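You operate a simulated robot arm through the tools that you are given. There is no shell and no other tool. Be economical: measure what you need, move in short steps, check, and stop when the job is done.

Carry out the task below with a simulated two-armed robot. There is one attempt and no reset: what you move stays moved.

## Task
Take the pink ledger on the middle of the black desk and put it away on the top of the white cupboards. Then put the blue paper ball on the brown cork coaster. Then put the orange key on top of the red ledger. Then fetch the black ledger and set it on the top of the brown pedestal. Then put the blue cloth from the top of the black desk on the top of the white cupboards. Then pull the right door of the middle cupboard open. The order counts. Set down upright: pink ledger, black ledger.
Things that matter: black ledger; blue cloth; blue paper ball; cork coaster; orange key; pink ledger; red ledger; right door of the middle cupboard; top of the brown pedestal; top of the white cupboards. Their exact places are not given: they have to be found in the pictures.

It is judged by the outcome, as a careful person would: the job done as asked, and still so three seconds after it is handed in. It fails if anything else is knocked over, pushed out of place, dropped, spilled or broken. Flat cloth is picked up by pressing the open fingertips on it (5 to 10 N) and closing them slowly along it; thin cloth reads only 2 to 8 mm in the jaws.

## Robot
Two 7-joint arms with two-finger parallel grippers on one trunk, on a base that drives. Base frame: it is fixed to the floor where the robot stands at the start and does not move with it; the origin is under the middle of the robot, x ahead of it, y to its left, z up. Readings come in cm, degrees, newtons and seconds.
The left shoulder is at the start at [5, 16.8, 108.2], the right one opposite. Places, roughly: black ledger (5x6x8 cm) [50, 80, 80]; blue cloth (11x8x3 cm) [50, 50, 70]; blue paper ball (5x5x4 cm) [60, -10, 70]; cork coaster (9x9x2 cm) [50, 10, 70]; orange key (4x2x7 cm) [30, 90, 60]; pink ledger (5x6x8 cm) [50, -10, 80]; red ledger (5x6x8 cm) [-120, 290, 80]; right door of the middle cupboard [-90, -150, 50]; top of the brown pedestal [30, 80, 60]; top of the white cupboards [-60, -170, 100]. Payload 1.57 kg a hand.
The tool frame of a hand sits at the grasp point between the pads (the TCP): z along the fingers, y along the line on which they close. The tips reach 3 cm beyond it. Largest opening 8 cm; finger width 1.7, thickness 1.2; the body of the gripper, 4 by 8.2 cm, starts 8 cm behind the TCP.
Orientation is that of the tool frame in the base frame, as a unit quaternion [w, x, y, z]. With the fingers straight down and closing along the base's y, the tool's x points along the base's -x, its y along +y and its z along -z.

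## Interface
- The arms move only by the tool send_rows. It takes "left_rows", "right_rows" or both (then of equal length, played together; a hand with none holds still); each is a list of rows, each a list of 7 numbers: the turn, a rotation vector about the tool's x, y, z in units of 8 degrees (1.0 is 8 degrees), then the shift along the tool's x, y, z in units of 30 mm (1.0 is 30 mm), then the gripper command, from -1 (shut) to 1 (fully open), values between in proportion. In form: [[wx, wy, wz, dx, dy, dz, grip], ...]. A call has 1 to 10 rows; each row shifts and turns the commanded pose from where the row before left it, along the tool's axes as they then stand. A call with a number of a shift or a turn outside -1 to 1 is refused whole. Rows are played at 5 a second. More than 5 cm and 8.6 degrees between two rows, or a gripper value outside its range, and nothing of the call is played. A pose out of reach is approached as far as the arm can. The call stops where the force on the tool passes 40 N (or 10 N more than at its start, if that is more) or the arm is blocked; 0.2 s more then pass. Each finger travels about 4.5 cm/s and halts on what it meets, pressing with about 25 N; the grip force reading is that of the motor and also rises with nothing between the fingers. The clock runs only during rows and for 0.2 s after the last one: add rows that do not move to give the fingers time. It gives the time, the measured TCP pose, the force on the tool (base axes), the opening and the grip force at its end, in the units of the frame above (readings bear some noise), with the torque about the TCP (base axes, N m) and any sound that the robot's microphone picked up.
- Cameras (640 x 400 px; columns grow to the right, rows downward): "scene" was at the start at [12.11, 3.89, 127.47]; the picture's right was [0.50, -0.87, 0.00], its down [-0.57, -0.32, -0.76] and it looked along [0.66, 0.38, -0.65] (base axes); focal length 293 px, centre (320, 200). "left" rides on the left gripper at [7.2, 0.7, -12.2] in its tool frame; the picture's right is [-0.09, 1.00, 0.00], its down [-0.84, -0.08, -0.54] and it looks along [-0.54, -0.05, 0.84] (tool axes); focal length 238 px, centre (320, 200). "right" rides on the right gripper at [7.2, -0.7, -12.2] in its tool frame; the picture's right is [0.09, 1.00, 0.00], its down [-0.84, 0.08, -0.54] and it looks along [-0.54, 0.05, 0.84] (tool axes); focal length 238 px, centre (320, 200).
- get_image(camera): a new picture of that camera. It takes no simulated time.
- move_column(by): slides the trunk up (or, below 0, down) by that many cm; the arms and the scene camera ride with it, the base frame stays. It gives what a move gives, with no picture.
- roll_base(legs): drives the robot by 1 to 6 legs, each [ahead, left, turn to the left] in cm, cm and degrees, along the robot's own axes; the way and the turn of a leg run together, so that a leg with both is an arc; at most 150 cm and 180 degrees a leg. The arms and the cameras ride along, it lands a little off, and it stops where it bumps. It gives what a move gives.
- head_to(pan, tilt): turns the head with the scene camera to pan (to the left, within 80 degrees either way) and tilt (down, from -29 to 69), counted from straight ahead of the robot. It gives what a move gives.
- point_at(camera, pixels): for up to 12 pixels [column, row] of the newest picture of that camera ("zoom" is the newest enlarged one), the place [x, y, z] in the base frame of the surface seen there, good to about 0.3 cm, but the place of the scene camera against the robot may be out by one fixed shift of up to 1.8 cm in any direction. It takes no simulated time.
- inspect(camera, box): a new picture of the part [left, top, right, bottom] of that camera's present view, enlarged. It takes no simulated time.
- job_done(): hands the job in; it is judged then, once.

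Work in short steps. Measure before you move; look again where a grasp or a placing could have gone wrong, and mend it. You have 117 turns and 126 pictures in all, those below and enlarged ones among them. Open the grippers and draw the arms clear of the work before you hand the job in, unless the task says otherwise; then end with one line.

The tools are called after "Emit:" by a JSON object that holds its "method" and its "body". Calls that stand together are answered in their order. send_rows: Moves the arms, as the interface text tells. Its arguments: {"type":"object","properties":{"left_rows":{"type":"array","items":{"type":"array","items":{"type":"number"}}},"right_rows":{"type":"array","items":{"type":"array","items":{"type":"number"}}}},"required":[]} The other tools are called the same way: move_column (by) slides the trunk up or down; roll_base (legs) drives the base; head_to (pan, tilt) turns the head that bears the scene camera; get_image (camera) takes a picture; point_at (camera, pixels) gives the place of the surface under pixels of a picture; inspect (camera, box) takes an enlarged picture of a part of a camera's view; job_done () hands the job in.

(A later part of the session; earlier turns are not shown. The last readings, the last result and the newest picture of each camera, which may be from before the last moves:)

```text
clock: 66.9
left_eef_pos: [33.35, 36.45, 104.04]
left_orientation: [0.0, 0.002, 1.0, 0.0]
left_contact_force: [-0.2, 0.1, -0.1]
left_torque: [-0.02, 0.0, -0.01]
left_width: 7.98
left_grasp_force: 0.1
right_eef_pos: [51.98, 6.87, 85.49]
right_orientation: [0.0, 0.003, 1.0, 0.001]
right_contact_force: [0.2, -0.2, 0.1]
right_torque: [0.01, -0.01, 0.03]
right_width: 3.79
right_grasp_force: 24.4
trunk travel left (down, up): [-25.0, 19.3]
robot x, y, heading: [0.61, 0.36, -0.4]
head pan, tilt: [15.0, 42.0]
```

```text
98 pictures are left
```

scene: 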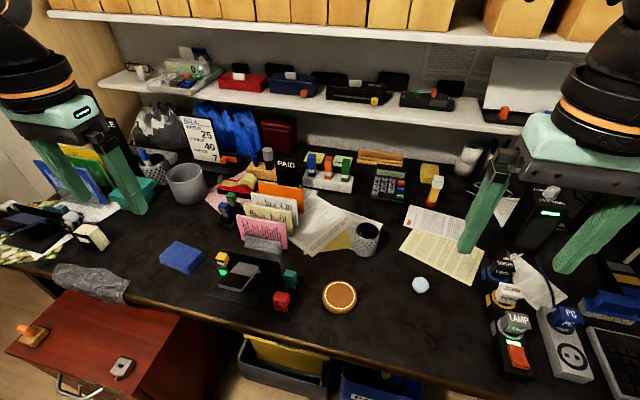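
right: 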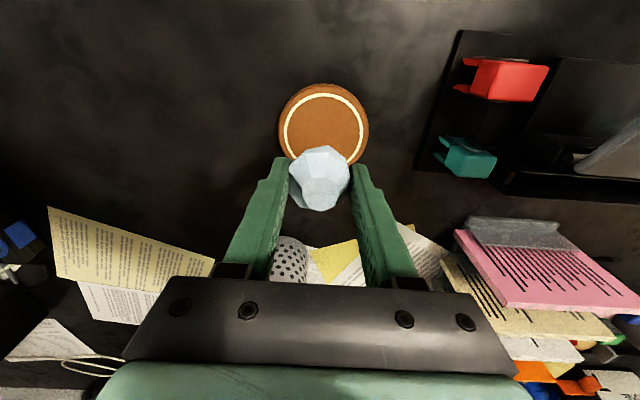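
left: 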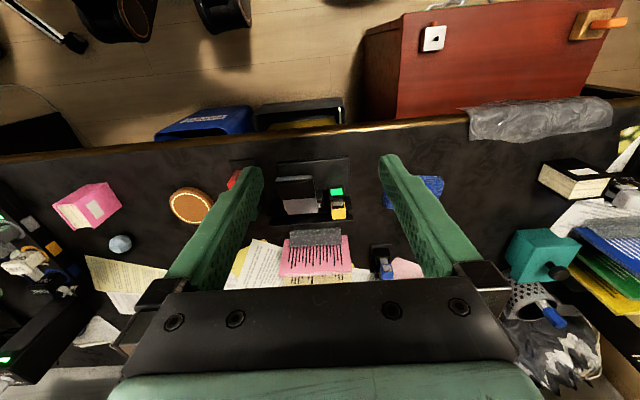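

It is aligned over the coaster. I lower by 7.5 cm, checking the force.

Emit:
{"method": "send_rows", "body": {"right_rows": [[0, 0, 0, 0, 0, 1, -1], [0, 0, 0, 0, 0, 1, -1], [0, 0, 0, 0, 0, 0.4, -1], [0, 0, 0, 0, 0, 0.1, -1], [0, 0, 0, 0, 0, 0, -1]]}}

Emit:
{"method": "get_image", "body": {"camera": "right"}}

```text
clock: 68.1
left_eef_pos: [33.33, 36.53, 104.13]
left_orientation: [-0.001, 0.003, 1.0, 0.0]
left_contact_force: [0.0, -0.5, -0.2]
left_torque: [0.02, 0.0, -0.02]
left_width: 8.0
left_grasp_force: 0.0
right_eef_pos: [52.0, 6.89, 78.04]
right_orientation: [0.001, 0.004, 1.0, 0.001]
right_contact_force: [0.3, 0.3, 6.7]
right_torque: [0.06, -0.04, -0.02]
right_width: 3.81
right_grasp_force: 24.7
trunk travel left (down, up): [-25.0, 19.3]
robot x, y, heading: [0.59, 0.12, -0.4]
head pan, tilt: [15.0, 42.0]
```

```text
97 pictures are left
```

right: 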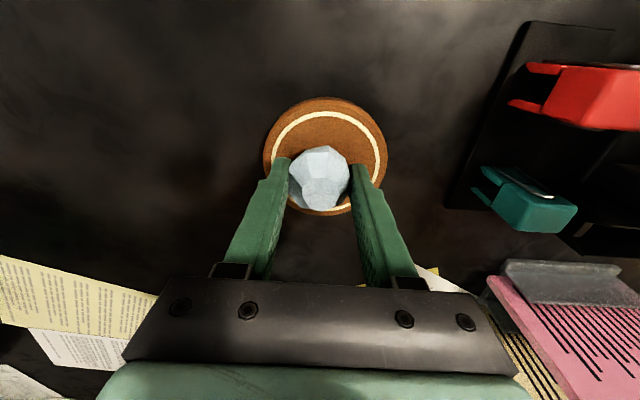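

Contact (6.7 N). I ease up slightly, open, and withdraw straight up.

Emit:
{"method": "send_rows", "body": {"right_rows": [[0, 0, 0, 0, 0, -0.02, -1], [0, 0, 0, 0, 0, 0, 0], [0, 0, 0, 0, 0, 0, 0.15], [0, 0, 0, 0, 0, 0, 0.4], [0, 0, 0, 0, 0, 0, 0.6], [0, 0, 0, 0, 0, 0, 0.6], [0, 0, 0, 0, 0, -0.7, 0.6], [0, 0, 0, 0, 0, -1, 0.6], [0, 0, 0, 0, 0, -1, 0.6], [0, 0, 0, 0, 0, -1, 0.6]]}}

Emit:
{"method": "get_image", "body": {"camera": "right"}}

```text
clock: 70.3
left_eef_pos: [33.29, 36.55, 104.02]
left_orientation: [0.0, 0.003, 1.0, 0.001]
left_contact_force: [0.5, 0.4, 0.4]
left_torque: [0.04, 0.01, -0.03]
left_width: 8.02
left_grasp_force: 0.2
right_eef_pos: [51.99, 6.85, 89.19]
right_orientation: [0.0, 0.004, 1.0, 0.001]
right_contact_force: [-0.5, -0.1, 0.1]
right_torque: [0.0, 0.02, -0.02]
right_width: 6.39
right_grasp_force: 0.0
trunk travel left (down, up): [-25.0, 19.3]
robot x, y, heading: [0.11, -0.14, -0.4]
head pan, tilt: [15.0, 42.0]
```

```text
96 pictures are left
```

right: 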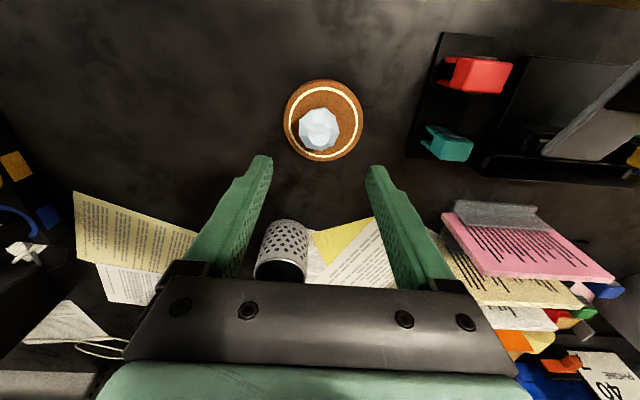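

The ball sits on the coaster. I retract the right arm and look left at the pedestal, the key and the floor there.

Emit:
{"method": "send_rows", "body": {"right_rows": [[0, 0, 0, 1, -0.8, -1, 1], [0, 0, 0, 1, -0.8, -1, 1], [0, 0, 0, 1, -0.8, -1, 1], [0, 0, 0, 1, -1, -1, 1], [0, 0, 0, 1, -1, -1, 1], [0, 0, 0, 0.6, -1, -0.6, 1]]}}

Emit:
{"method": "head_to", "body": {"pan": 78, "tilt": 40}}

Emit:
{"method": "get_image", "body": {"camera": "scene"}}

Emit:
{"method": "inspect", "body": {"camera": "left", "box": [360, 0, 640, 140]}}

```text
refused: row 4 steps farther than a row can; nothing moved
```

```text
clock: 71.6
left_eef_pos: [33.32, 36.58, 103.99]
left_orientation: [0.0, 0.002, 1.0, 0.0]
left_contact_force: [0.8, 0.5, 0.5]
left_torque: [-0.01, -0.01, 0.02]
left_width: 7.98
left_grasp_force: 0.0
right_eef_pos: [52.05, 6.95, 89.22]
right_orientation: [0.0, 0.003, 1.0, 0.001]
right_contact_force: [-0.2, -0.3, 0.9]
right_torque: [0.01, -0.05, 0.01]
right_width: 6.39
right_grasp_force: 0.0
trunk travel left (down, up): [-25.0, 19.3]
robot x, y, heading: [0.27, 0.47, -0.2]
head pan, tilt: [78.0, 40.0]
```

```text
95 pictures are left
```

scene: 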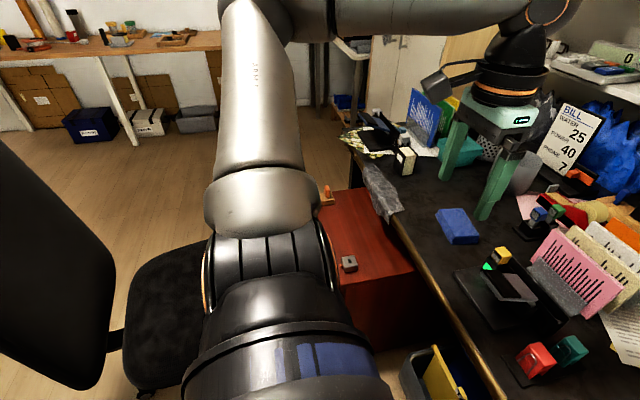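

```text
2.29 times, centred on (500, 70) of left
```

zoom: 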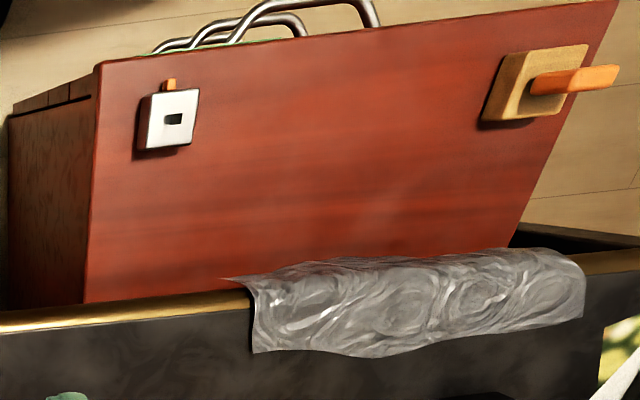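

The key is an orange paddle standing in a wooden block on the pedestal; an office chair stands at (60,280)/(165,320). I measure chair and pedestal, and retract the right arm with smaller steps.

Emit:
{"method": "point_at", "body": {"camera": "scene", "pixels": [[40, 250], [110, 300], [165, 320], [140, 390], [200, 250], [130, 260], [325, 195], [322, 203], [348, 265], [380, 300], [335, 175], [60, 380]]}}

Emit:
{"method": "send_rows", "body": {"right_rows": [[0, 0, 0, 0.8, -0.7, -1, 1], [0, 0, 0, 0.8, -0.7, -1, 1], [0, 0, 0, 0.8, -0.7, -1, 1], [0, 0, 0, 0.9, -0.9, -0.9, 1], [0, 0, 0, 0.9, -0.9, -0.9, 1], [0, 0, 0, 0.9, -0.9, -0.6, 1]]}}

Emit:
{"method": "inspect", "body": {"camera": "scene", "box": [300, 150, 440, 290]}}

```text
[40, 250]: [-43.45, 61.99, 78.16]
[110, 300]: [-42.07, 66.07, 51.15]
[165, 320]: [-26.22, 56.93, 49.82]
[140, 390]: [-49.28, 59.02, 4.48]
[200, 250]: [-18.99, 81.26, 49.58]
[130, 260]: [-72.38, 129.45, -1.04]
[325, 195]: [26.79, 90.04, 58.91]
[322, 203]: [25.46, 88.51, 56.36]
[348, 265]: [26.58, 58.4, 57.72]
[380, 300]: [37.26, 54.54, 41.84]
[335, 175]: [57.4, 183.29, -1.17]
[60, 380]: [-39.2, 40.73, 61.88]
```

```text
clock: 73.0
left_eef_pos: [33.42, 36.43, 104.06]
left_orientation: [0.0, 0.003, 1.0, -0.001]
left_contact_force: [-0.8, -0.2, -0.3]
left_torque: [0.07, 0.02, 0.03]
left_width: 8.01
left_grasp_force: 0.0
right_eef_pos: [36.66, -7.59, 105.4]
right_orientation: [0.0, 0.003, 1.0, 0.0]
right_contact_force: [-0.7, 0.0, 0.2]
right_torque: [-0.02, 0.01, 0.01]
right_width: 7.99
right_grasp_force: 0.0
trunk travel left (down, up): [-25.0, 19.3]
robot x, y, heading: [0.69, 0.08, -0.4]
head pan, tilt: [78.0, 40.0]
```

```text
2.86 times, centred on (370, 220) of scene
```

zoom: 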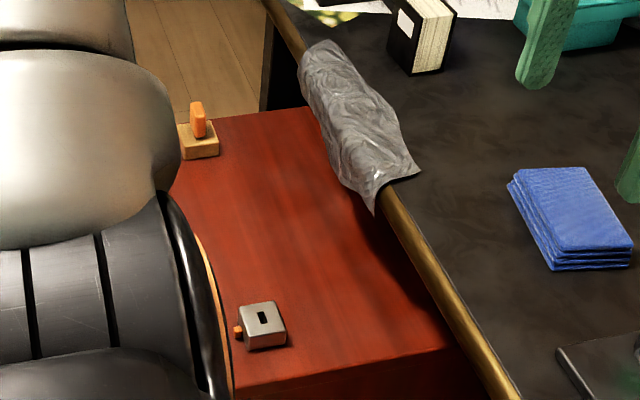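

Chair 2 occupies about x -50..-10, y 40..95, so the key must be reached from the far side. I raise the column, back out between the chairs along y≈-12, and turn left to look.

Emit:
{"method": "move_column", "body": {"by": 15}}

Emit:
{"method": "roll_base", "body": {"legs": [[-20, -12, 0], [-78, 0, 0], [0, 0, 90]]}}

Emit:
{"method": "head_to", "body": {"pan": 0, "tilt": 28}}

Emit:
{"method": "get_image", "body": {"camera": "scene"}}

```text
clock: 74.8
left_eef_pos: [33.26, 36.51, 119.04]
left_orientation: [0.0, 0.003, 1.0, 0.001]
left_contact_force: [-0.8, 0.4, -0.8]
left_torque: [-0.01, -0.01, 0.02]
left_width: 8.0
left_grasp_force: 0.0
right_eef_pos: [36.74, -7.49, 120.22]
right_orientation: [0.0, 0.004, 1.0, 0.001]
right_contact_force: [-0.2, -0.5, 0.1]
right_torque: [0.03, -0.02, -0.05]
right_width: 7.99
right_grasp_force: 0.0
trunk travel left (down, up): [-40.0, 4.3]
robot x, y, heading: [0.63, 0.17, -0.1]
head pan, tilt: [78.0, 40.0]
```

```text
clock: 84.1
left_eef_pos: [-133.61, 22.18, 119.0]
left_orientation: [0.0, -0.703, 0.712, -0.001]
left_contact_force: [-0.2, -0.2, -0.1]
left_torque: [0.0, -0.02, 0.02]
left_width: 8.01
left_grasp_force: 0.1
right_eef_pos: [-89.63, 25.25, 120.4]
right_orientation: [0.0, -0.703, 0.711, 0.001]
right_contact_force: [0.1, -0.5, 0.4]
right_torque: [-0.03, -0.02, 0.02]
right_width: 7.98
right_grasp_force: 0.0
trunk travel left (down, up): [-40.0, 4.3]
robot x, y, heading: [-97.43, -10.99, 89.2]
head pan, tilt: [78.0, 40.0]
```

```text
clock: 85.6
left_eef_pos: [-133.71, 22.2, 119.05]
left_orientation: [0.0, -0.703, 0.711, 0.0]
left_contact_force: [0.0, -0.2, 0.8]
left_torque: [0.01, 0.0, 0.02]
left_width: 8.03
left_grasp_force: 0.1
right_eef_pos: [-89.57, 25.29, 120.34]
right_orientation: [-0.001, -0.702, 0.712, 0.0]
right_contact_force: [-0.2, 0.3, 0.1]
right_torque: [0.02, 0.03, -0.02]
right_width: 8.02
right_grasp_force: 0.0
trunk travel left (down, up): [-40.0, 4.3]
robot x, y, heading: [-97.51, -11.01, 89.4]
head pan, tilt: [0.0, 28.0]
```

```text
92 pictures are left
```

scene: 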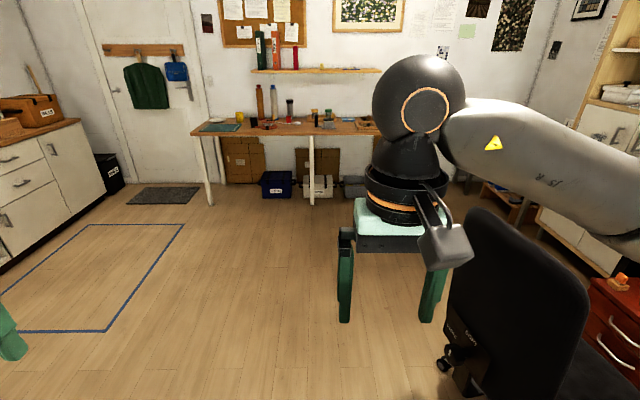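

The floor ahead is clear. I drive past the chair, turn to face back towards the pedestal, and look.

Emit:
{"method": "roll_base", "body": {"legs": [[150, 0, 0], [10, 0, 0], [0, 0, -150]]}}

Emit:
{"method": "head_to", "body": {"pan": 40, "tilt": 30}}

Emit:
{"method": "get_image", "body": {"camera": "scene"}}

```text
clock: 100.0
left_eef_pos: [-47.17, 138.96, 119.1]
left_orientation: [0.0, 0.503, 0.864, 0.0]
left_contact_force: [0.1, -0.3, 0.1]
left_torque: [0.01, 0.03, 0.0]
left_width: 8.01
left_grasp_force: 0.1
right_eef_pos: [-83.69, 114.0, 120.31]
right_orientation: [0.001, 0.503, 0.864, 0.0]
right_contact_force: [-0.7, 0.2, 0.7]
right_torque: [0.01, -0.02, -0.01]
right_width: 8.01
right_grasp_force: 0.0
trunk travel left (down, up): [-40.0, 4.3]
robot x, y, heading: [-94.94, 149.57, -60.4]
head pan, tilt: [0.0, 28.0]
```

```text
clock: 101.1
left_eef_pos: [-47.09, 139.0, 118.92]
left_orientation: [0.0, 0.503, 0.864, 0.0]
left_contact_force: [0.2, 1.1, 1.3]
left_torque: [0.01, -0.02, 0.0]
left_width: 8.01
left_grasp_force: 0.1
right_eef_pos: [-83.58, 113.99, 120.35]
right_orientation: [0.001, 0.504, 0.864, 0.001]
right_contact_force: [-0.3, -0.2, 0.3]
right_torque: [0.01, -0.01, -0.01]
right_width: 8.01
right_grasp_force: 0.1
trunk travel left (down, up): [-40.0, 4.3]
robot x, y, heading: [-95.25, 149.26, -60.4]
head pan, tilt: [40.0, 30.0]
```

```text
91 pictures are left
```

scene: 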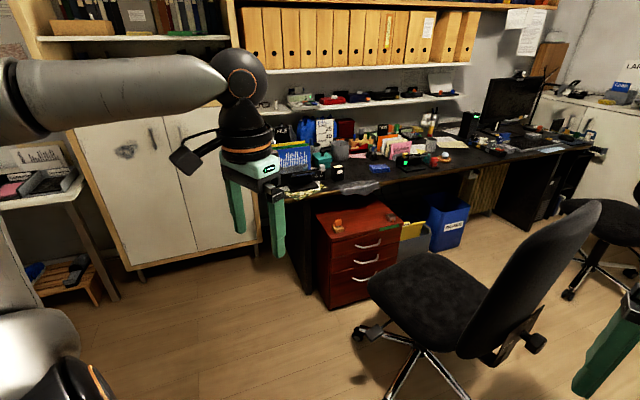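

Clear view: the pedestal with the key at (338,222), chair casters at (360,330). I measure pedestal corners and clearances.

Emit:
{"method": "point_at", "body": {"camera": "scene", "pixels": [[318, 214], [388, 203], [330, 242], [402, 222], [338, 225], [392, 218], [332, 305], [357, 333], [370, 285], [310, 290], [140, 275], [288, 195]]}}

Emit:
{"method": "inspect", "body": {"camera": "scene", "box": [280, 150, 440, 250]}}

```text
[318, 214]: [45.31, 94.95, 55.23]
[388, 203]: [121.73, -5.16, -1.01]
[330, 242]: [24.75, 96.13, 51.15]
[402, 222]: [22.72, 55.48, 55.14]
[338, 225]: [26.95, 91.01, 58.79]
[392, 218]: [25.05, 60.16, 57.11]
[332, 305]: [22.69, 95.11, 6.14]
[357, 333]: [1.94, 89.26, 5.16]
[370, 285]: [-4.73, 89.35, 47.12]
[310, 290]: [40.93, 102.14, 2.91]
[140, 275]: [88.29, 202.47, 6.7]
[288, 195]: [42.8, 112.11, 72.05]
```

```text
4.00 times, centred on (360, 200) of scene
```

zoom: 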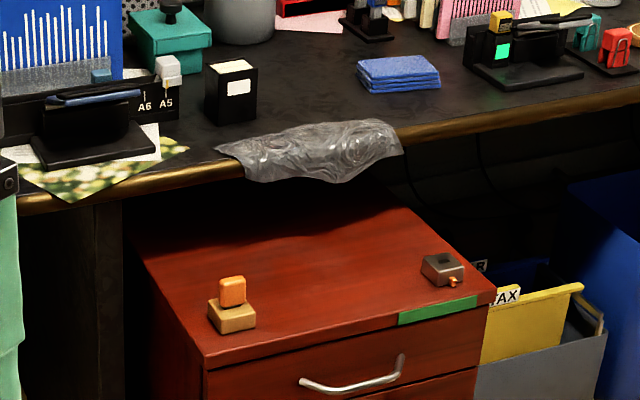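

Pedestal spans x 22.5–46, y 55–96. I take a stand at about (5,142) facing -y so the left hand can reach the key at (27,90).

Emit:
{"method": "roll_base", "body": {"legs": [[0, 0, -29.6], [7, 100, 0]]}}

Emit:
{"method": "head_to", "body": {"pan": 20, "tilt": 45}}

Emit:
{"method": "get_image", "body": {"camera": "scene"}}

Emit:
{"method": "get_image", "body": {"camera": "left"}}

```text
clock: 107.7
left_eef_pos: [40.28, 108.41, 119.04]
left_orientation: [0.0, 0.71, 0.704, 0.0]
left_contact_force: [0.2, -0.5, 0.9]
left_torque: [-0.01, 0.02, 0.02]
left_width: 7.99
left_grasp_force: 0.0
right_eef_pos: [-3.7, 105.15, 120.42]
right_orientation: [0.0, 0.711, 0.703, 0.0]
right_contact_force: [-0.4, -0.2, -1.0]
right_torque: [-0.01, -0.02, -0.02]
right_width: 8.0
right_grasp_force: 0.0
trunk travel left (down, up): [-40.0, 4.3]
robot x, y, heading: [3.7, 142.13, -90.5]
head pan, tilt: [40.0, 30.0]
```

```text
clock: 108.5
left_eef_pos: [40.15, 108.5, 119.08]
left_orientation: [0.0, 0.71, 0.704, 0.0]
left_contact_force: [0.6, -0.7, -0.5]
left_torque: [0.0, 0.0, 0.01]
left_width: 7.99
left_grasp_force: 0.1
right_eef_pos: [-3.82, 105.23, 120.34]
right_orientation: [0.001, 0.71, 0.704, 0.0]
right_contact_force: [-0.1, 0.1, -0.3]
right_torque: [0.0, 0.01, 0.01]
right_width: 7.98
right_grasp_force: 0.2
trunk travel left (down, up): [-40.0, 4.3]
robot x, y, heading: [3.92, 141.64, -90.5]
head pan, tilt: [20.0, 45.0]
```

```text
89 pictures are left
```

scene: 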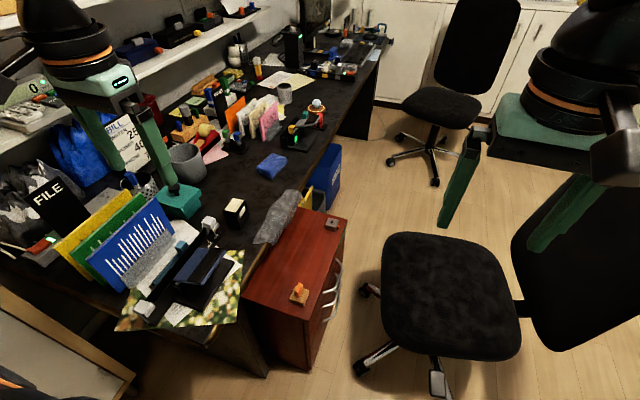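

```text
88 pictures are left
```

left: 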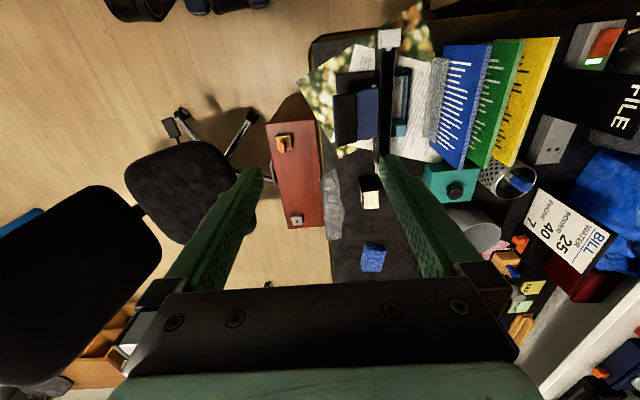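

The desk end items are low compared with the hand. I move the left hand over the pedestal, then lower the column by 15 and look at the key from above.

Emit:
{"method": "send_rows", "body": {"left_rows": [[0, 0, 0, -0.8, -0.8, 0, 1], [0, 0, 0, -0.8, -0.8, 0, 1], [0, 0, 0, -0.8, -0.8, 0, 1], [0, 0, 0, -0.8, -0.8, 0, 1], [0, 0, 0, -0.8, -0.8, 0, 1], [0, 0, 0, -0.8, -0.4, 0.5, 1], [0, 0, 0, 0, 0, 1, 1], [0, 0, 0, 0, 0, 1, 1], [0, 0, 0, 0, 0, 1, 1]]}}

Emit:
{"method": "move_column", "body": {"by": -15}}

Emit:
{"method": "get_image", "body": {"camera": "left"}}

```text
clock: 110.5
left_eef_pos: [26.91, 94.22, 108.55]
left_orientation: [0.0, 0.71, 0.704, 0.0]
left_contact_force: [0.4, -0.1, 0.8]
left_torque: [-0.01, -0.03, -0.03]
left_width: 7.97
left_grasp_force: 0.1
right_eef_pos: [-3.83, 105.16, 120.21]
right_orientation: [0.0, 0.71, 0.704, 0.001]
right_contact_force: [-0.5, 0.8, -0.6]
right_torque: [0.0, 0.02, 0.01]
right_width: 8.01
right_grasp_force: 0.1
trunk travel left (down, up): [-40.0, 4.3]
robot x, y, heading: [3.69, 141.32, -90.6]
head pan, tilt: [20.0, 45.0]
```

```text
clock: 112.3
left_eef_pos: [26.84, 94.23, 93.57]
left_orientation: [0.0, 0.71, 0.704, 0.0]
left_contact_force: [0.4, -0.1, -0.4]
left_torque: [0.02, -0.01, 0.0]
left_width: 7.99
left_grasp_force: 0.0
right_eef_pos: [-3.84, 105.19, 105.26]
right_orientation: [0.001, 0.71, 0.705, 0.001]
right_contact_force: [-0.3, -0.4, 0.2]
right_torque: [-0.01, 0.01, 0.02]
right_width: 8.0
right_grasp_force: 0.1
trunk travel left (down, up): [-25.0, 19.3]
robot x, y, heading: [3.95, 141.82, -90.4]
head pan, tilt: [20.0, 45.0]
```

```text
87 pictures are left
```

left: 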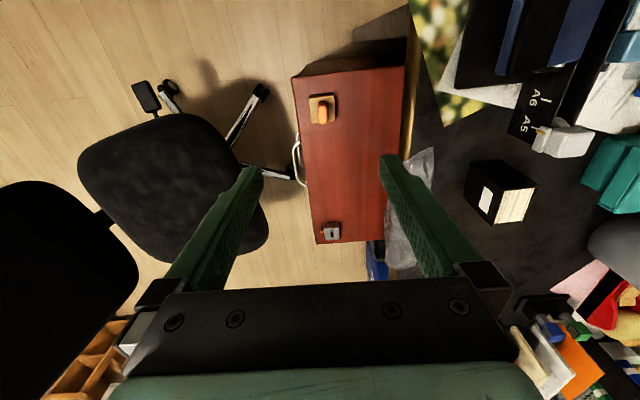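

The key shows at (322,112) in the wooden block. I enlarge and measure it.

Emit:
{"method": "inspect", "body": {"camera": "left", "box": [280, 70, 380, 160]}}

Emit:
{"method": "point_at", "body": {"camera": "left", "pixels": [[313, 98], [333, 96], [313, 122], [335, 121], [322, 103], [322, 112], [322, 119], [317, 112], [327, 112], [322, 135], [380, 110]]}}

```text
4.44 times, centred on (330, 115) of left
```

zoom: 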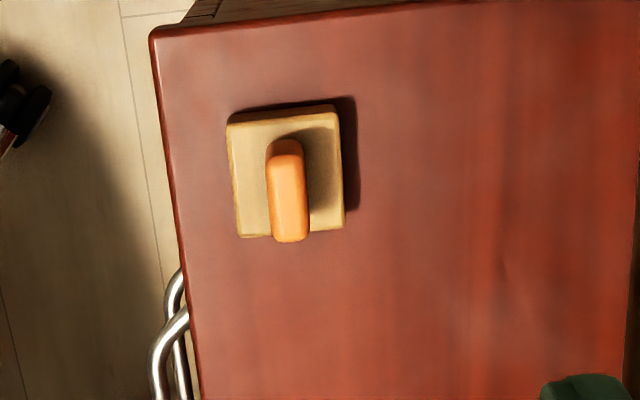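

```text
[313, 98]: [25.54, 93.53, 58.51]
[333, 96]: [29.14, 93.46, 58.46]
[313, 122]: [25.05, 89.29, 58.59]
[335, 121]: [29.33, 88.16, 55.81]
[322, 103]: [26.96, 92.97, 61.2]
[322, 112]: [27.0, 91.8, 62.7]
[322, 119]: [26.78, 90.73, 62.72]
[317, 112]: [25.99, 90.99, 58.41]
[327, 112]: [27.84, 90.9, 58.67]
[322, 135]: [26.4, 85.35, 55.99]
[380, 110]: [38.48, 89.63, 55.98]
```

The paddle is ~1.5 thick in x, centred at (26.9,91.3), top z 62.7, block top 58.5. I lower with the gripper closing along x, tips to ~59.5.

Emit:
{"method": "send_rows", "body": {"left_rows": [[0, 0, 0, -0.95, 0, 0.7, 1], [0, 0, 0, 0, 0, 1, 1], [0, 0, 0, 0, 0, 1, 1], [0, 0, 0, 0, 0, 1, 1], [0, 0, 0, 0, 0, 1, 1], [0, 0, 0, 0, 0, 1, 1], [0, 0, 0, 0, 0, 1, 1], [0, 0, 0, 0, 0, 1, 1], [0, 0, 0, 0, 0, 1, 1], [0, 0, 0, 0, 0, 0, 1]]}}

Emit:
{"method": "get_image", "body": {"camera": "left"}}

Emit:
{"method": "get_image", "body": {"camera": "scene"}}

```text
clock: 114.5
left_eef_pos: [31.27, 97.47, 73.95]
left_orientation: [0.0, 0.71, 0.704, -0.001]
left_contact_force: [0.0, 0.6, 0.7]
left_torque: [-0.01, 0.02, 0.0]
left_width: 7.99
left_grasp_force: 0.0
left hand out of reach, approached as far as the arm can: row 4, 5, 6, 7, 8, 9
right_eef_pos: [-3.77, 105.19, 105.34]
right_orientation: [0.001, 0.71, 0.704, 0.001]
right_contact_force: [-0.3, 0.6, 0.8]
right_torque: [0.02, -0.04, 0.04]
right_width: 8.0
right_grasp_force: 0.0
trunk travel left (down, up): [-25.0, 19.3]
robot x, y, heading: [3.92, 142.1, -90.4]
head pan, tilt: [20.0, 45.0]
```

```text
85 pictures are left
```

left: 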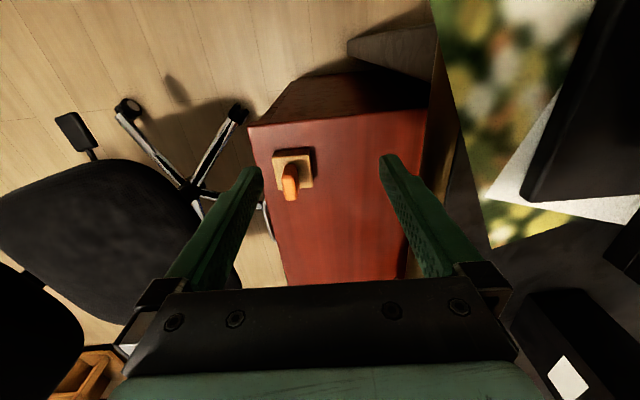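

```text
84 pictures are left
```

scene: 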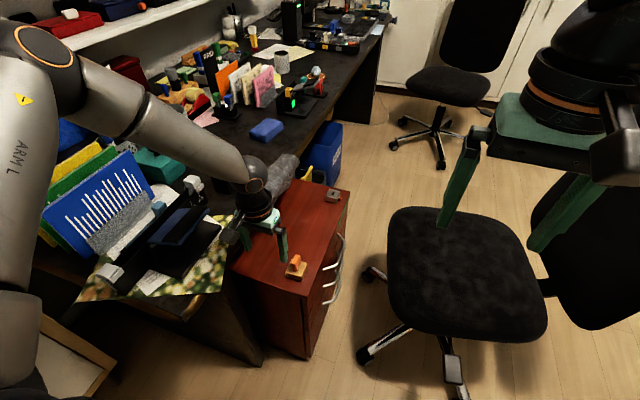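

The left arm runs out of reach and leans over the desk. I raise it again and will use the right hand from a nearer, turned stance instead.

Emit:
{"method": "send_rows", "body": {"left_rows": [[0, 0, 0, 0, 0, -1, 1], [0, 0, 0, 0, 0, -1, 1], [0, 0, 0, 0, 0, -1, 1], [0, 0, 0, 0, 0, -1, 1], [0, 0, 0, 0, 0, -1, 1], [0, 0, 0, 0, 0, -1, 1], [0, 0, 0, 0, 0, -1, 1], [0, 0, 0, 0, 0, -1, 1], [0, 0, 0, 0, 0, -1, 1], [0, 0, 0, 0, 0, -1, 1]]}}

Emit:
{"method": "point_at", "body": {"camera": "scene", "pixels": [[262, 366], [180, 318], [200, 300], [100, 290], [298, 355], [110, 345], [362, 358], [452, 385], [390, 270]]}}

```text
clock: 116.7
left_eef_pos: [31.15, 97.47, 103.91]
left_orientation: [0.0, 0.711, 0.704, 0.0]
left_contact_force: [-0.3, -0.2, 0.2]
left_torque: [0.01, 0.02, 0.01]
left_width: 8.0
left_grasp_force: 0.0
right_eef_pos: [-3.79, 105.08, 105.42]
right_orientation: [0.001, 0.71, 0.704, 0.001]
right_contact_force: [-0.2, 0.3, 0.1]
right_torque: [0.01, 0.03, 0.02]
right_width: 8.0
right_grasp_force: 0.1
trunk travel left (down, up): [-25.0, 19.3]
robot x, y, heading: [3.57, 141.53, -90.5]
head pan, tilt: [20.0, 45.0]
```

```text
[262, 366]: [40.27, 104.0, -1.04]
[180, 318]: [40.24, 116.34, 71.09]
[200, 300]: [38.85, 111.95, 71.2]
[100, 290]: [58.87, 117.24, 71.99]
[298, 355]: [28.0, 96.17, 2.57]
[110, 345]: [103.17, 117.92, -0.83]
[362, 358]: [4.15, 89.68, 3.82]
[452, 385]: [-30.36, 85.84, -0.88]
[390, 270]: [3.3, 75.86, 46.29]
```

Desk end is at y≈117, edge x≈40. I turn left to about -52° and step nearer so the right hand comes over the key with its elbow away from the desk, then lower the column.

Emit:
{"method": "roll_base", "body": {"legs": [[0, 0, 38.5], [7.5, 2.3, 0]]}}

Emit:
{"method": "move_column", "body": {"by": -8}}

Emit:
{"method": "send_rows", "body": {"right_rows": [[0, 0, 0.9, 0, 0, 0.5, 1], [0, 0, 1, 0, 0, 0.5, 1], [0, 0, 1, 0, 0, 0.5, 1], [0, 0, 1, 0, 0, 0.5, 1], [0, 0, 0.9, 0, 0, 0.5, 1], [0, 0, 0, 0, 0, 0, 1]]}}

Emit:
{"method": "get_image", "body": {"camera": "right"}}

```text
clock: 119.6
left_eef_pos: [59.3, 119.87, 103.93]
left_orientation: [0.0, 0.436, 0.9, -0.001]
left_contact_force: [-0.3, -0.3, -0.6]
left_torque: [-0.05, -0.01, -0.02]
left_width: 8.0
left_grasp_force: 0.1
right_eef_pos: [27.06, 104.0, 105.31]
right_orientation: [0.001, 0.436, 0.9, 0.0]
right_contact_force: [0.0, 0.1, -0.1]
right_torque: [-0.01, 0.01, 0.01]
right_width: 8.0
right_grasp_force: 0.0
trunk travel left (down, up): [-25.0, 19.3]
robot x, y, heading: [10.64, 137.25, -52.0]
head pan, tilt: [20.0, 45.0]
```

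```text
clock: 120.7
left_eef_pos: [59.32, 119.89, 96.0]
left_orientation: [-0.001, 0.436, 0.9, 0.0]
left_contact_force: [0.4, 0.8, -0.1]
left_torque: [0.01, 0.04, 0.0]
left_width: 8.0
left_grasp_force: 0.1
right_eef_pos: [27.16, 104.02, 97.32]
right_orientation: [-0.001, 0.436, 0.9, 0.001]
right_contact_force: [-0.2, 0.1, 0.3]
right_torque: [0.02, -0.01, 0.01]
right_width: 8.0
right_grasp_force: 0.1
trunk travel left (down, up): [-17.0, 27.3]
robot x, y, heading: [10.35, 137.21, -51.5]
head pan, tilt: [20.0, 45.0]
```

```text
clock: 122.1
left_eef_pos: [59.25, 119.82, 95.97]
left_orientation: [0.001, 0.436, 0.9, -0.001]
left_contact_force: [0.5, 0.3, -0.8]
left_torque: [0.0, 0.0, -0.02]
left_width: 8.01
left_grasp_force: 0.1
right_eef_pos: [27.19, 104.11, 89.72]
right_orientation: [0.0, 0.708, 0.706, 0.001]
right_contact_force: [1.4, 0.1, 0.0]
right_torque: [0.0, -0.01, -0.01]
right_width: 8.01
right_grasp_force: 0.1
trunk travel left (down, up): [-17.0, 27.3]
robot x, y, heading: [10.36, 137.27, -51.7]
head pan, tilt: [20.0, 45.0]
```

```text
83 pictures are left
```

right: 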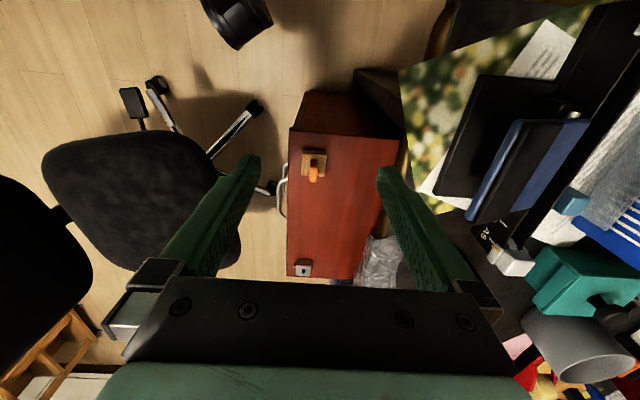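

The hand is aligned to the key and reachable. I go forward 12.8 cm and lower to z≈71 first.

Emit:
{"method": "send_rows", "body": {"right_rows": [[0, 0, 0, -1, 0, 0.5, 1], [0, 0, 0, -1, 0, 0.7, 1], [0, 0, 0, -1, 0, 0.7, 1], [0, 0, 0, -1, 0, 0.7, 1], [0, 0, 0, -0.27, -0.1, 0.8, 1], [0, 0, 0, 0, 0, 1, 1], [0, 0, 0, 0, 0, 1, 1], [0, 0, 0, 0, 0, 0.9, 1], [0, 0, 0, 0, 0, 0, 1]]}}

Emit:
{"method": "get_image", "body": {"camera": "right"}}

```text
clock: 124.1
left_eef_pos: [59.27, 119.93, 95.88]
left_orientation: [0.0, 0.436, 0.9, 0.0]
left_contact_force: [-0.5, 0.3, -0.2]
left_torque: [0.02, 0.01, -0.02]
left_width: 8.01
left_grasp_force: 0.0
right_eef_pos: [26.85, 91.35, 70.86]
right_orientation: [0.001, 0.708, 0.706, 0.001]
right_contact_force: [0.8, 0.0, -0.8]
right_torque: [0.0, 0.03, -0.01]
right_width: 7.99
right_grasp_force: 0.1
trunk travel left (down, up): [-17.0, 27.3]
robot x, y, heading: [10.35, 137.26, -51.6]
head pan, tilt: [20.0, 45.0]
```

```text
82 pictures are left
```

right: 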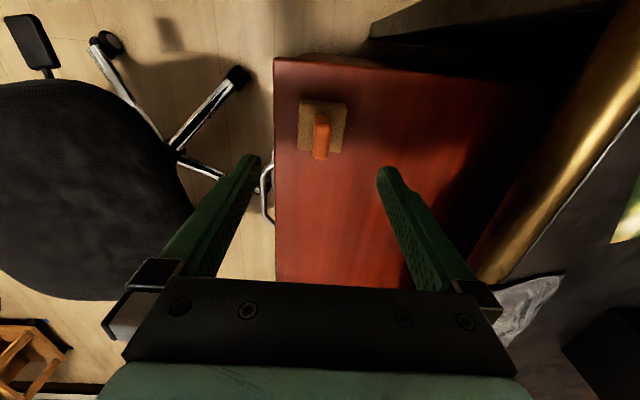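

I verify the key's place from here before the final descent.

Emit:
{"method": "point_at", "body": {"camera": "right", "pixels": [[321, 118], [321, 130], [316, 140], [326, 140], [321, 155], [305, 130], [338, 130], [322, 105], [560, 100]]}}

Emit:
{"method": "inspect", "body": {"camera": "right", "box": [280, 80, 360, 180]}}

```text
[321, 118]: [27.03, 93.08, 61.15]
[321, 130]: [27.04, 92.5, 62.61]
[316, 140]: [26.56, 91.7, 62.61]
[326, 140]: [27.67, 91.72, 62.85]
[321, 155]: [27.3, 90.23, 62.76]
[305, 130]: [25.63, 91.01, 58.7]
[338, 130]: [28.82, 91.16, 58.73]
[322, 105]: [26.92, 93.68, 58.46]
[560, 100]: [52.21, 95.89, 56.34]
```

```text
4.00 times, centred on (320, 130) of right
```

zoom: 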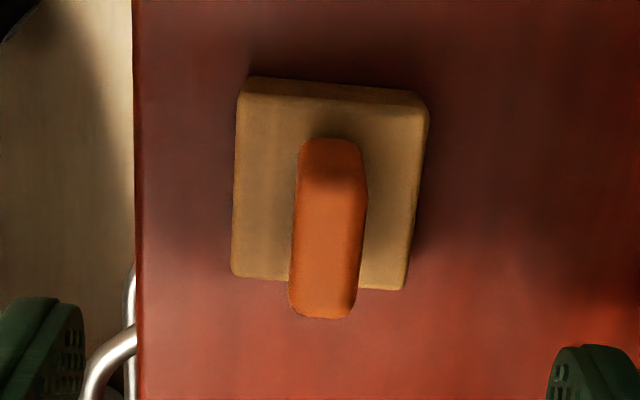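

Key centre about (27.1,91.5). I descend 8.6 cm and close.

Emit:
{"method": "send_rows", "body": {"right_rows": [[0, 0, 0, 0.03, 0.08, 0.9, 0.6], [0, 0, 0, 0, 0, 1, 0.4], [0, 0, 0, 0, 0, 0.9, 0.2], [0, 0, 0, 0, 0, 0, 0], [0, 0, 0, 0, 0, 0, -0.5], [0, 0, 0, 0, 0, 0, -1], [0, 0, 0, 0, 0, 0, -1], [0, 0, 0, 0, 0, 0, -1]]}}

Emit:
{"method": "get_image", "body": {"camera": "right"}}

```text
clock: 125.9
left_eef_pos: [59.36, 119.88, 95.95]
left_orientation: [0.0, 0.436, 0.9, 0.0]
left_contact_force: [-0.8, -0.6, 0.7]
left_torque: [-0.01, -0.02, -0.01]
left_width: 8.01
left_grasp_force: 0.1
right_eef_pos: [27.09, 91.4, 62.59]
right_orientation: [0.001, 0.708, 0.707, 0.0]
right_contact_force: [-0.3, 0.7, 0.2]
right_torque: [0.01, 0.01, 0.01]
right_width: 1.48
right_grasp_force: 24.7
trunk travel left (down, up): [-17.0, 27.3]
robot x, y, heading: [10.27, 137.2, -51.6]
head pan, tilt: [20.0, 45.0]
```

```text
80 pictures are left
```

right: 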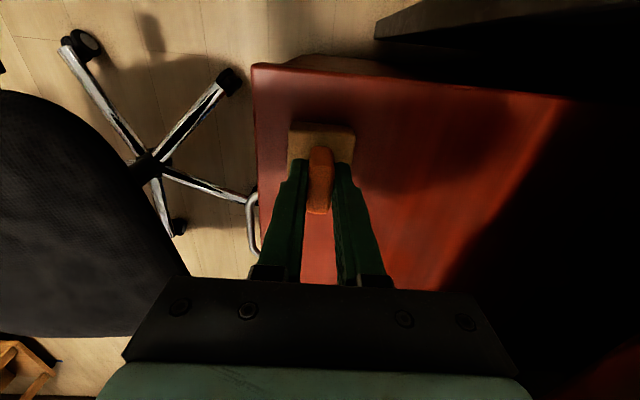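

Gripped at 1.48 cm. I draw the key straight up slowly, watching the force and the block.

Emit:
{"method": "send_rows", "body": {"right_rows": [[0, 0, 0, 0, 0, -0.2, -1], [0, 0, 0, 0, 0, -0.2, -1], [0, 0, 0, 0, 0, -0.3, -1], [0, 0, 0, 0, 0, -0.3, -1], [0, 0, 0, 0, 0, -0.5, -1], [0, 0, 0, 0, 0, -0.5, -1], [0, 0, 0, 0, 0, 0, -1]]}}

Emit:
{"method": "get_image", "body": {"camera": "right"}}

```text
clock: 127.5
left_eef_pos: [59.37, 119.93, 96.03]
left_orientation: [0.0, 0.437, 0.9, 0.0]
left_contact_force: [-0.1, -0.4, -0.5]
left_torque: [-0.02, 0.0, 0.01]
left_width: 8.01
left_grasp_force: 0.1
right_eef_pos: [27.1, 91.27, 68.48]
right_orientation: [0.0, 0.708, 0.706, 0.0]
right_contact_force: [-0.3, 1.9, -0.4]
right_torque: [0.01, 0.0, 0.0]
right_width: 1.49
right_grasp_force: 24.9
trunk travel left (down, up): [-17.0, 27.3]
robot x, y, heading: [10.03, 137.42, -51.7]
head pan, tilt: [20.0, 45.0]
```

```text
79 pictures are left
```

right: 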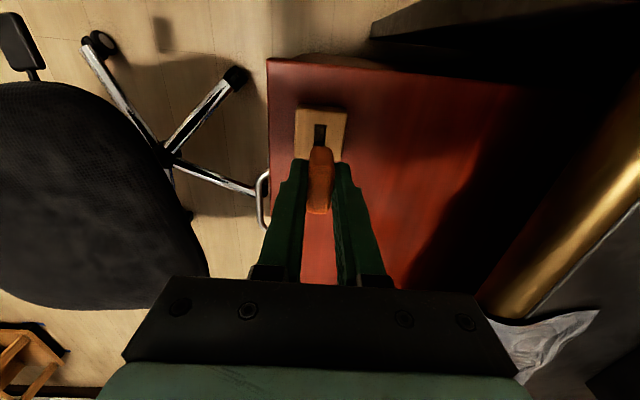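

The key came free and its block stayed put. I lift clear, draw the arm back, and raise the column.

Emit:
{"method": "send_rows", "body": {"right_rows": [[0, 0, 0, 0, 0, -1, -1], [0, 0, 0, 0, 0, -1, -1], [0, 0, 0, 0, 0, -1, -1], [0, 0, 0, 0.5, 0, -1, -1], [0, 0, 0, 0.8, 0, -1, -1], [0, 0, 0, 0.8, 0, -1, -1], [0, 0, 0, 0.8, 0, -1, -1], [0, 0, 0, 0.8, 0, -1, -1], [0, 0, 0, 0.3, 0, -1, -1]]}}

Emit:
{"method": "move_column", "body": {"by": 8}}

Emit:
{"method": "head_to", "body": {"pan": -5, "tilt": 35}}

Emit:
{"method": "get_image", "body": {"camera": "scene"}}

```text
clock: 129.5
left_eef_pos: [59.28, 119.86, 96.04]
left_orientation: [0.0, 0.436, 0.9, 0.0]
left_contact_force: [-0.7, 0.6, 0.3]
left_torque: [0.03, -0.01, -0.02]
left_width: 8.0
left_grasp_force: 0.0
right_eef_pos: [27.07, 103.38, 95.49]
right_orientation: [0.001, 0.708, 0.706, 0.0]
right_contact_force: [-1.0, -0.9, 0.1]
right_torque: [-0.01, 0.01, 0.01]
right_width: 1.5
right_grasp_force: 24.7
trunk travel left (down, up): [-17.0, 27.3]
robot x, y, heading: [10.3, 136.98, -52.1]
head pan, tilt: [20.0, 45.0]
```

```text
clock: 130.7
left_eef_pos: [59.3, 119.98, 103.91]
left_orientation: [0.0, 0.436, 0.9, 0.0]
left_contact_force: [0.3, -0.3, -0.3]
left_torque: [-0.01, 0.0, 0.01]
left_width: 8.0
left_grasp_force: 0.1
right_eef_pos: [27.08, 103.45, 103.5]
right_orientation: [0.0, 0.708, 0.706, 0.001]
right_contact_force: [0.2, -0.4, -0.1]
right_torque: [-0.02, 0.0, -0.01]
right_width: 1.5
right_grasp_force: 25.1
trunk travel left (down, up): [-25.0, 19.3]
robot x, y, heading: [10.42, 137.25, -51.5]
head pan, tilt: [20.0, 45.0]
```

```text
clock: 131.6
left_eef_pos: [59.28, 119.88, 103.97]
left_orientation: [0.0, 0.436, 0.9, 0.0]
left_contact_force: [-0.6, 0.4, 0.2]
left_torque: [0.03, 0.01, -0.03]
left_width: 8.0
left_grasp_force: 0.0
right_eef_pos: [27.11, 103.32, 103.59]
right_orientation: [0.001, 0.708, 0.707, 0.0]
right_contact_force: [-0.1, -0.1, 1.0]
right_torque: [-0.02, 0.0, -0.03]
right_width: 1.51
right_grasp_force: 25.4
trunk travel left (down, up): [-25.0, 19.3]
robot x, y, heading: [10.09, 137.03, -51.7]
head pan, tilt: [-5.0, 35.0]
```

```text
78 pictures are left
```

scene: 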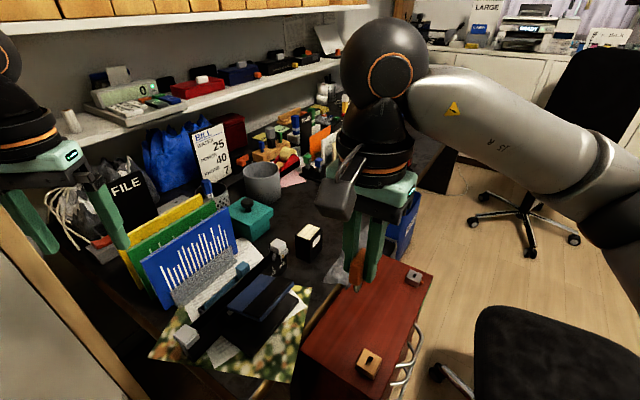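

Let me see the key's shape below the fingers, near (355,270).

Emit:
{"method": "inspect", "body": {"camera": "scene", "box": [310, 190, 430, 310]}}

Emit:
{"method": "roll_base", "body": {"legs": [[-12, -8, 0], [0, 0, 150]]}}

Emit:
{"method": "head_to", "body": {"pan": 20, "tilt": 25}}

Emit:
{"method": "get_image", "body": {"camera": "scene"}}

```text
3.33 times, centred on (370, 250) of scene
```

zoom: 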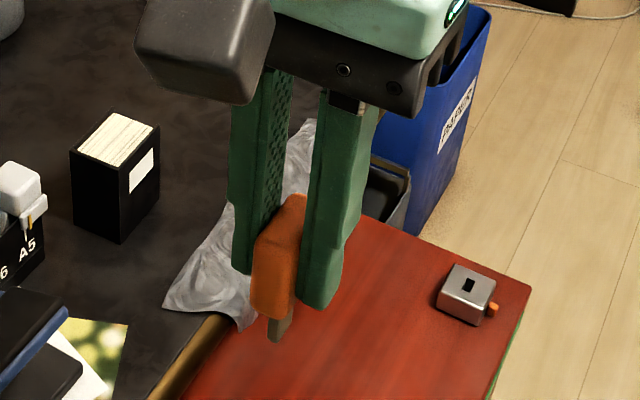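

```text
clock: 139.1
left_eef_pos: [-37.29, 181.11, 103.94]
left_orientation: [-0.001, 0.757, -0.654, 0.001]
left_contact_force: [-0.5, -0.5, 1.3]
left_torque: [0.03, -0.04, 0.01]
left_width: 7.98
left_grasp_force: 0.1
right_eef_pos: [-1.09, 179.39, 103.49]
right_orientation: [0.0, -0.5, 0.866, 0.0]
right_contact_force: [0.2, -0.7, -0.1]
right_torque: [0.01, -0.02, 0.05]
right_width: 1.5
right_grasp_force: 25.1
trunk travel left (down, up): [-25.0, 19.3]
robot x, y, heading: [-3.35, 141.94, 98.2]
head pan, tilt: [-5.0, 35.0]
```

```text
clock: 140.0
left_eef_pos: [-37.27, 181.13, 104.03]
left_orientation: [0.0, 0.757, -0.654, 0.0]
left_contact_force: [-0.6, 0.9, -0.1]
left_torque: [-0.02, -0.01, 0.03]
left_width: 7.99
left_grasp_force: 0.1
right_eef_pos: [-1.05, 179.45, 103.63]
right_orientation: [0.0, -0.501, 0.866, 0.001]
right_contact_force: [-0.9, 0.3, 0.3]
right_torque: [-0.01, 0.0, 0.01]
right_width: 1.5
right_grasp_force: 25.1
trunk travel left (down, up): [-25.0, 19.3]
robot x, y, heading: [-3.46, 141.61, 98.3]
head pan, tilt: [20.0, 25.0]
```

```text
76 pictures are left
```

scene: 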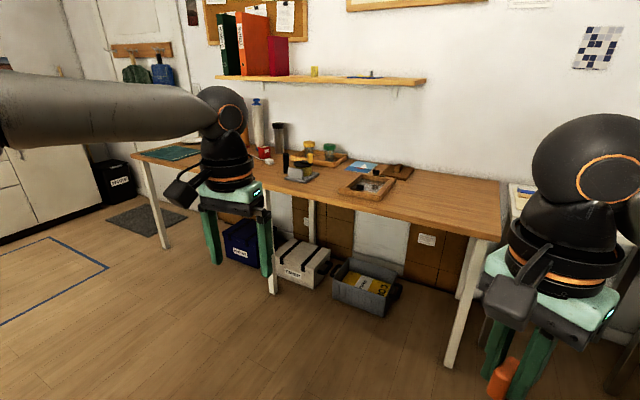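

The key has a 4 cm paddle and a short blade under it. The table by the wall shows a small red object at (263,152); I enlarge that and measure.

Emit:
{"method": "inspect", "body": {"camera": "scene", "box": [130, 90, 430, 230]}}

Emit:
{"method": "point_at", "body": {"camera": "scene", "pixels": [[263, 152], [300, 175], [380, 190], [300, 200], [470, 225], [150, 160], [340, 145], [275, 290], [385, 285], [265, 245]]}}

```text
2.13 times, centred on (280, 160) of scene
```

zoom: 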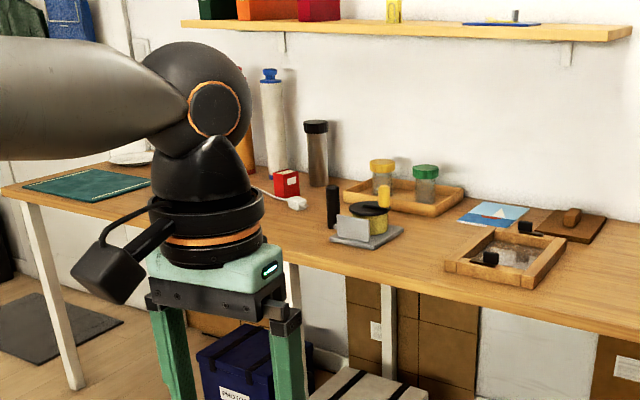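

```text
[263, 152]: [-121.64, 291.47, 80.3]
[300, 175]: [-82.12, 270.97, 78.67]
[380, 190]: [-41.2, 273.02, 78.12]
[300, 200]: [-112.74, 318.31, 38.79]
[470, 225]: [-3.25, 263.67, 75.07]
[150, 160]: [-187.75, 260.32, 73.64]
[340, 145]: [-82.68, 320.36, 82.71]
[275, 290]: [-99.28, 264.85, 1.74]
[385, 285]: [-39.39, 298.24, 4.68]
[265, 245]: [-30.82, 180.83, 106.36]
```

The red ledger stands at about (-121.6,291.5), table edge y≈260, z≈75. I drive in front of it and look closely.

Emit:
{"method": "roll_base", "body": {"legs": [[0, 0, -8.3], [0, 106, 0], [76, 0, 0]]}}

Emit:
{"method": "head_to", "body": {"pan": 0, "tilt": 38}}

Emit:
{"method": "get_image", "body": {"camera": "scene"}}

Emit:
{"method": "get_image", "body": {"camera": "left"}}

```text
clock: 149.9
left_eef_pos: [-137.69, 262.15, 103.99]
left_orientation: [0.0, -0.705, 0.71, 0.0]
left_contact_force: [0.2, 0.1, 0.3]
left_torque: [-0.03, 0.03, 0.03]
left_width: 8.0
left_grasp_force: 0.0
right_eef_pos: [-102.3, 255.01, 103.52]
right_orientation: [0.0, -0.432, 0.902, 0.0]
right_contact_force: [-0.2, 0.0, -1.1]
right_torque: [-0.05, 0.01, 0.0]
right_width: 1.51
right_grasp_force: 25.1
trunk travel left (down, up): [-25.0, 19.3]
robot x, y, heading: [-110.17, 218.13, 89.5]
head pan, tilt: [20.0, 25.0]
```

```text
clock: 150.7
left_eef_pos: [-137.81, 262.17, 104.03]
left_orientation: [0.0, -0.704, 0.71, -0.001]
left_contact_force: [-0.9, 0.1, -0.5]
left_torque: [-0.01, -0.01, 0.03]
left_width: 8.0
left_grasp_force: 0.0
right_eef_pos: [-102.29, 255.01, 103.63]
right_orientation: [-0.001, -0.432, 0.902, 0.001]
right_contact_force: [-0.2, 0.3, -0.1]
right_torque: [-0.01, 0.01, 0.01]
right_width: 1.47
right_grasp_force: 24.7
trunk travel left (down, up): [-25.0, 19.3]
robot x, y, heading: [-110.61, 218.67, 89.8]
head pan, tilt: [0.0, 38.0]
```

```text
74 pictures are left
```

scene: 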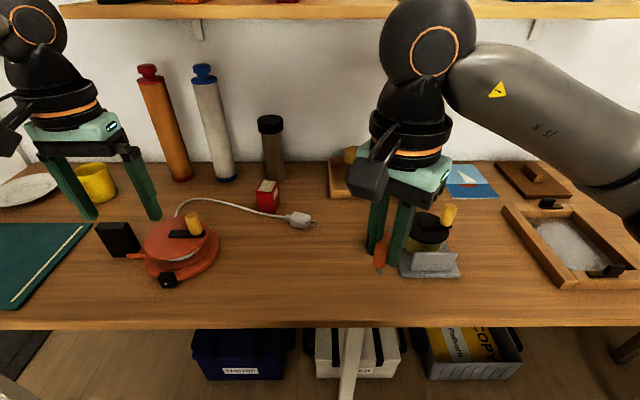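

```text
73 pictures are left
```

left: 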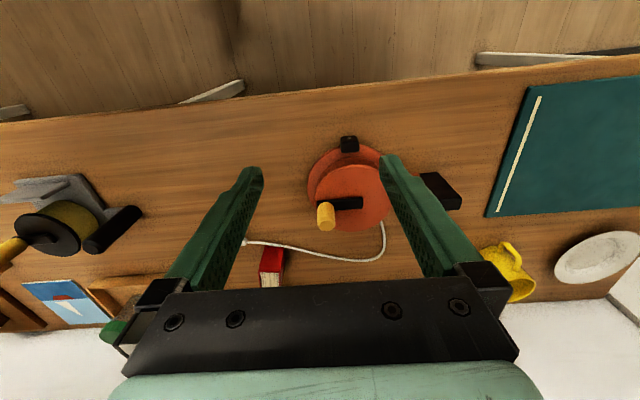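

The ledger is at (268,195); nearby a cable plug, bottle at (272,145) and a tape stand at (430,240). I measure and enlarge.

Emit:
{"method": "inspect", "body": {"camera": "scene", "box": [220, 100, 340, 240]}}

Emit:
{"method": "point_at", "body": {"camera": "left", "pixels": [[261, 272], [285, 255], [272, 250], [265, 258], [270, 280], [282, 278], [327, 212], [360, 185]]}}

Emit:
{"method": "point_at", "body": {"camera": "scene", "pixels": [[268, 185], [258, 190], [278, 190], [268, 205], [272, 118], [272, 175], [300, 218], [448, 212], [405, 265], [425, 225], [340, 185], [345, 165]]}}

```text
2.86 times, centred on (280, 170) of scene
```

zoom: 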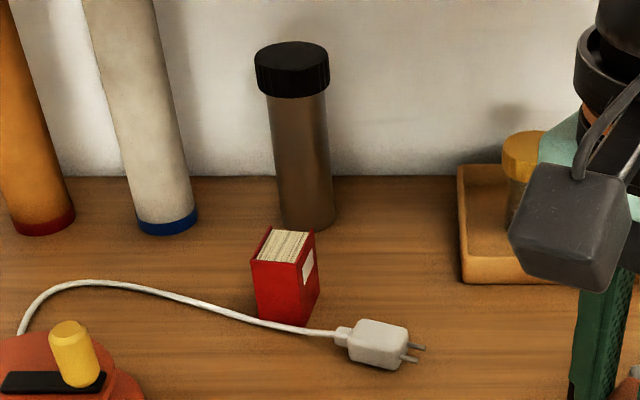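

```text
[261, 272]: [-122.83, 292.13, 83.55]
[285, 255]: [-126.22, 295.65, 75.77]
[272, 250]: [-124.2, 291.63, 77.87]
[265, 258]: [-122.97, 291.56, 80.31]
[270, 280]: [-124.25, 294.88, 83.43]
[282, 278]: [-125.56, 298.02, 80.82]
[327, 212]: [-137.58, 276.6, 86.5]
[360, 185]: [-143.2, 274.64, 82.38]
```

```text
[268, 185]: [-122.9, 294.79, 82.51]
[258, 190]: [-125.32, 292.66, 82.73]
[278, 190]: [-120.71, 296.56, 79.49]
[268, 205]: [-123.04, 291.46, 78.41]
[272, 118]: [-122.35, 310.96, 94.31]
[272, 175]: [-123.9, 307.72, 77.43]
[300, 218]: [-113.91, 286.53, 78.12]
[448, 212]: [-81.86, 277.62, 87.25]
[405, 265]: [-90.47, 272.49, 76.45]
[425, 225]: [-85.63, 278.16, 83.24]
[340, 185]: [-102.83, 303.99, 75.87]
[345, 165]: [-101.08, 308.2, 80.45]
```

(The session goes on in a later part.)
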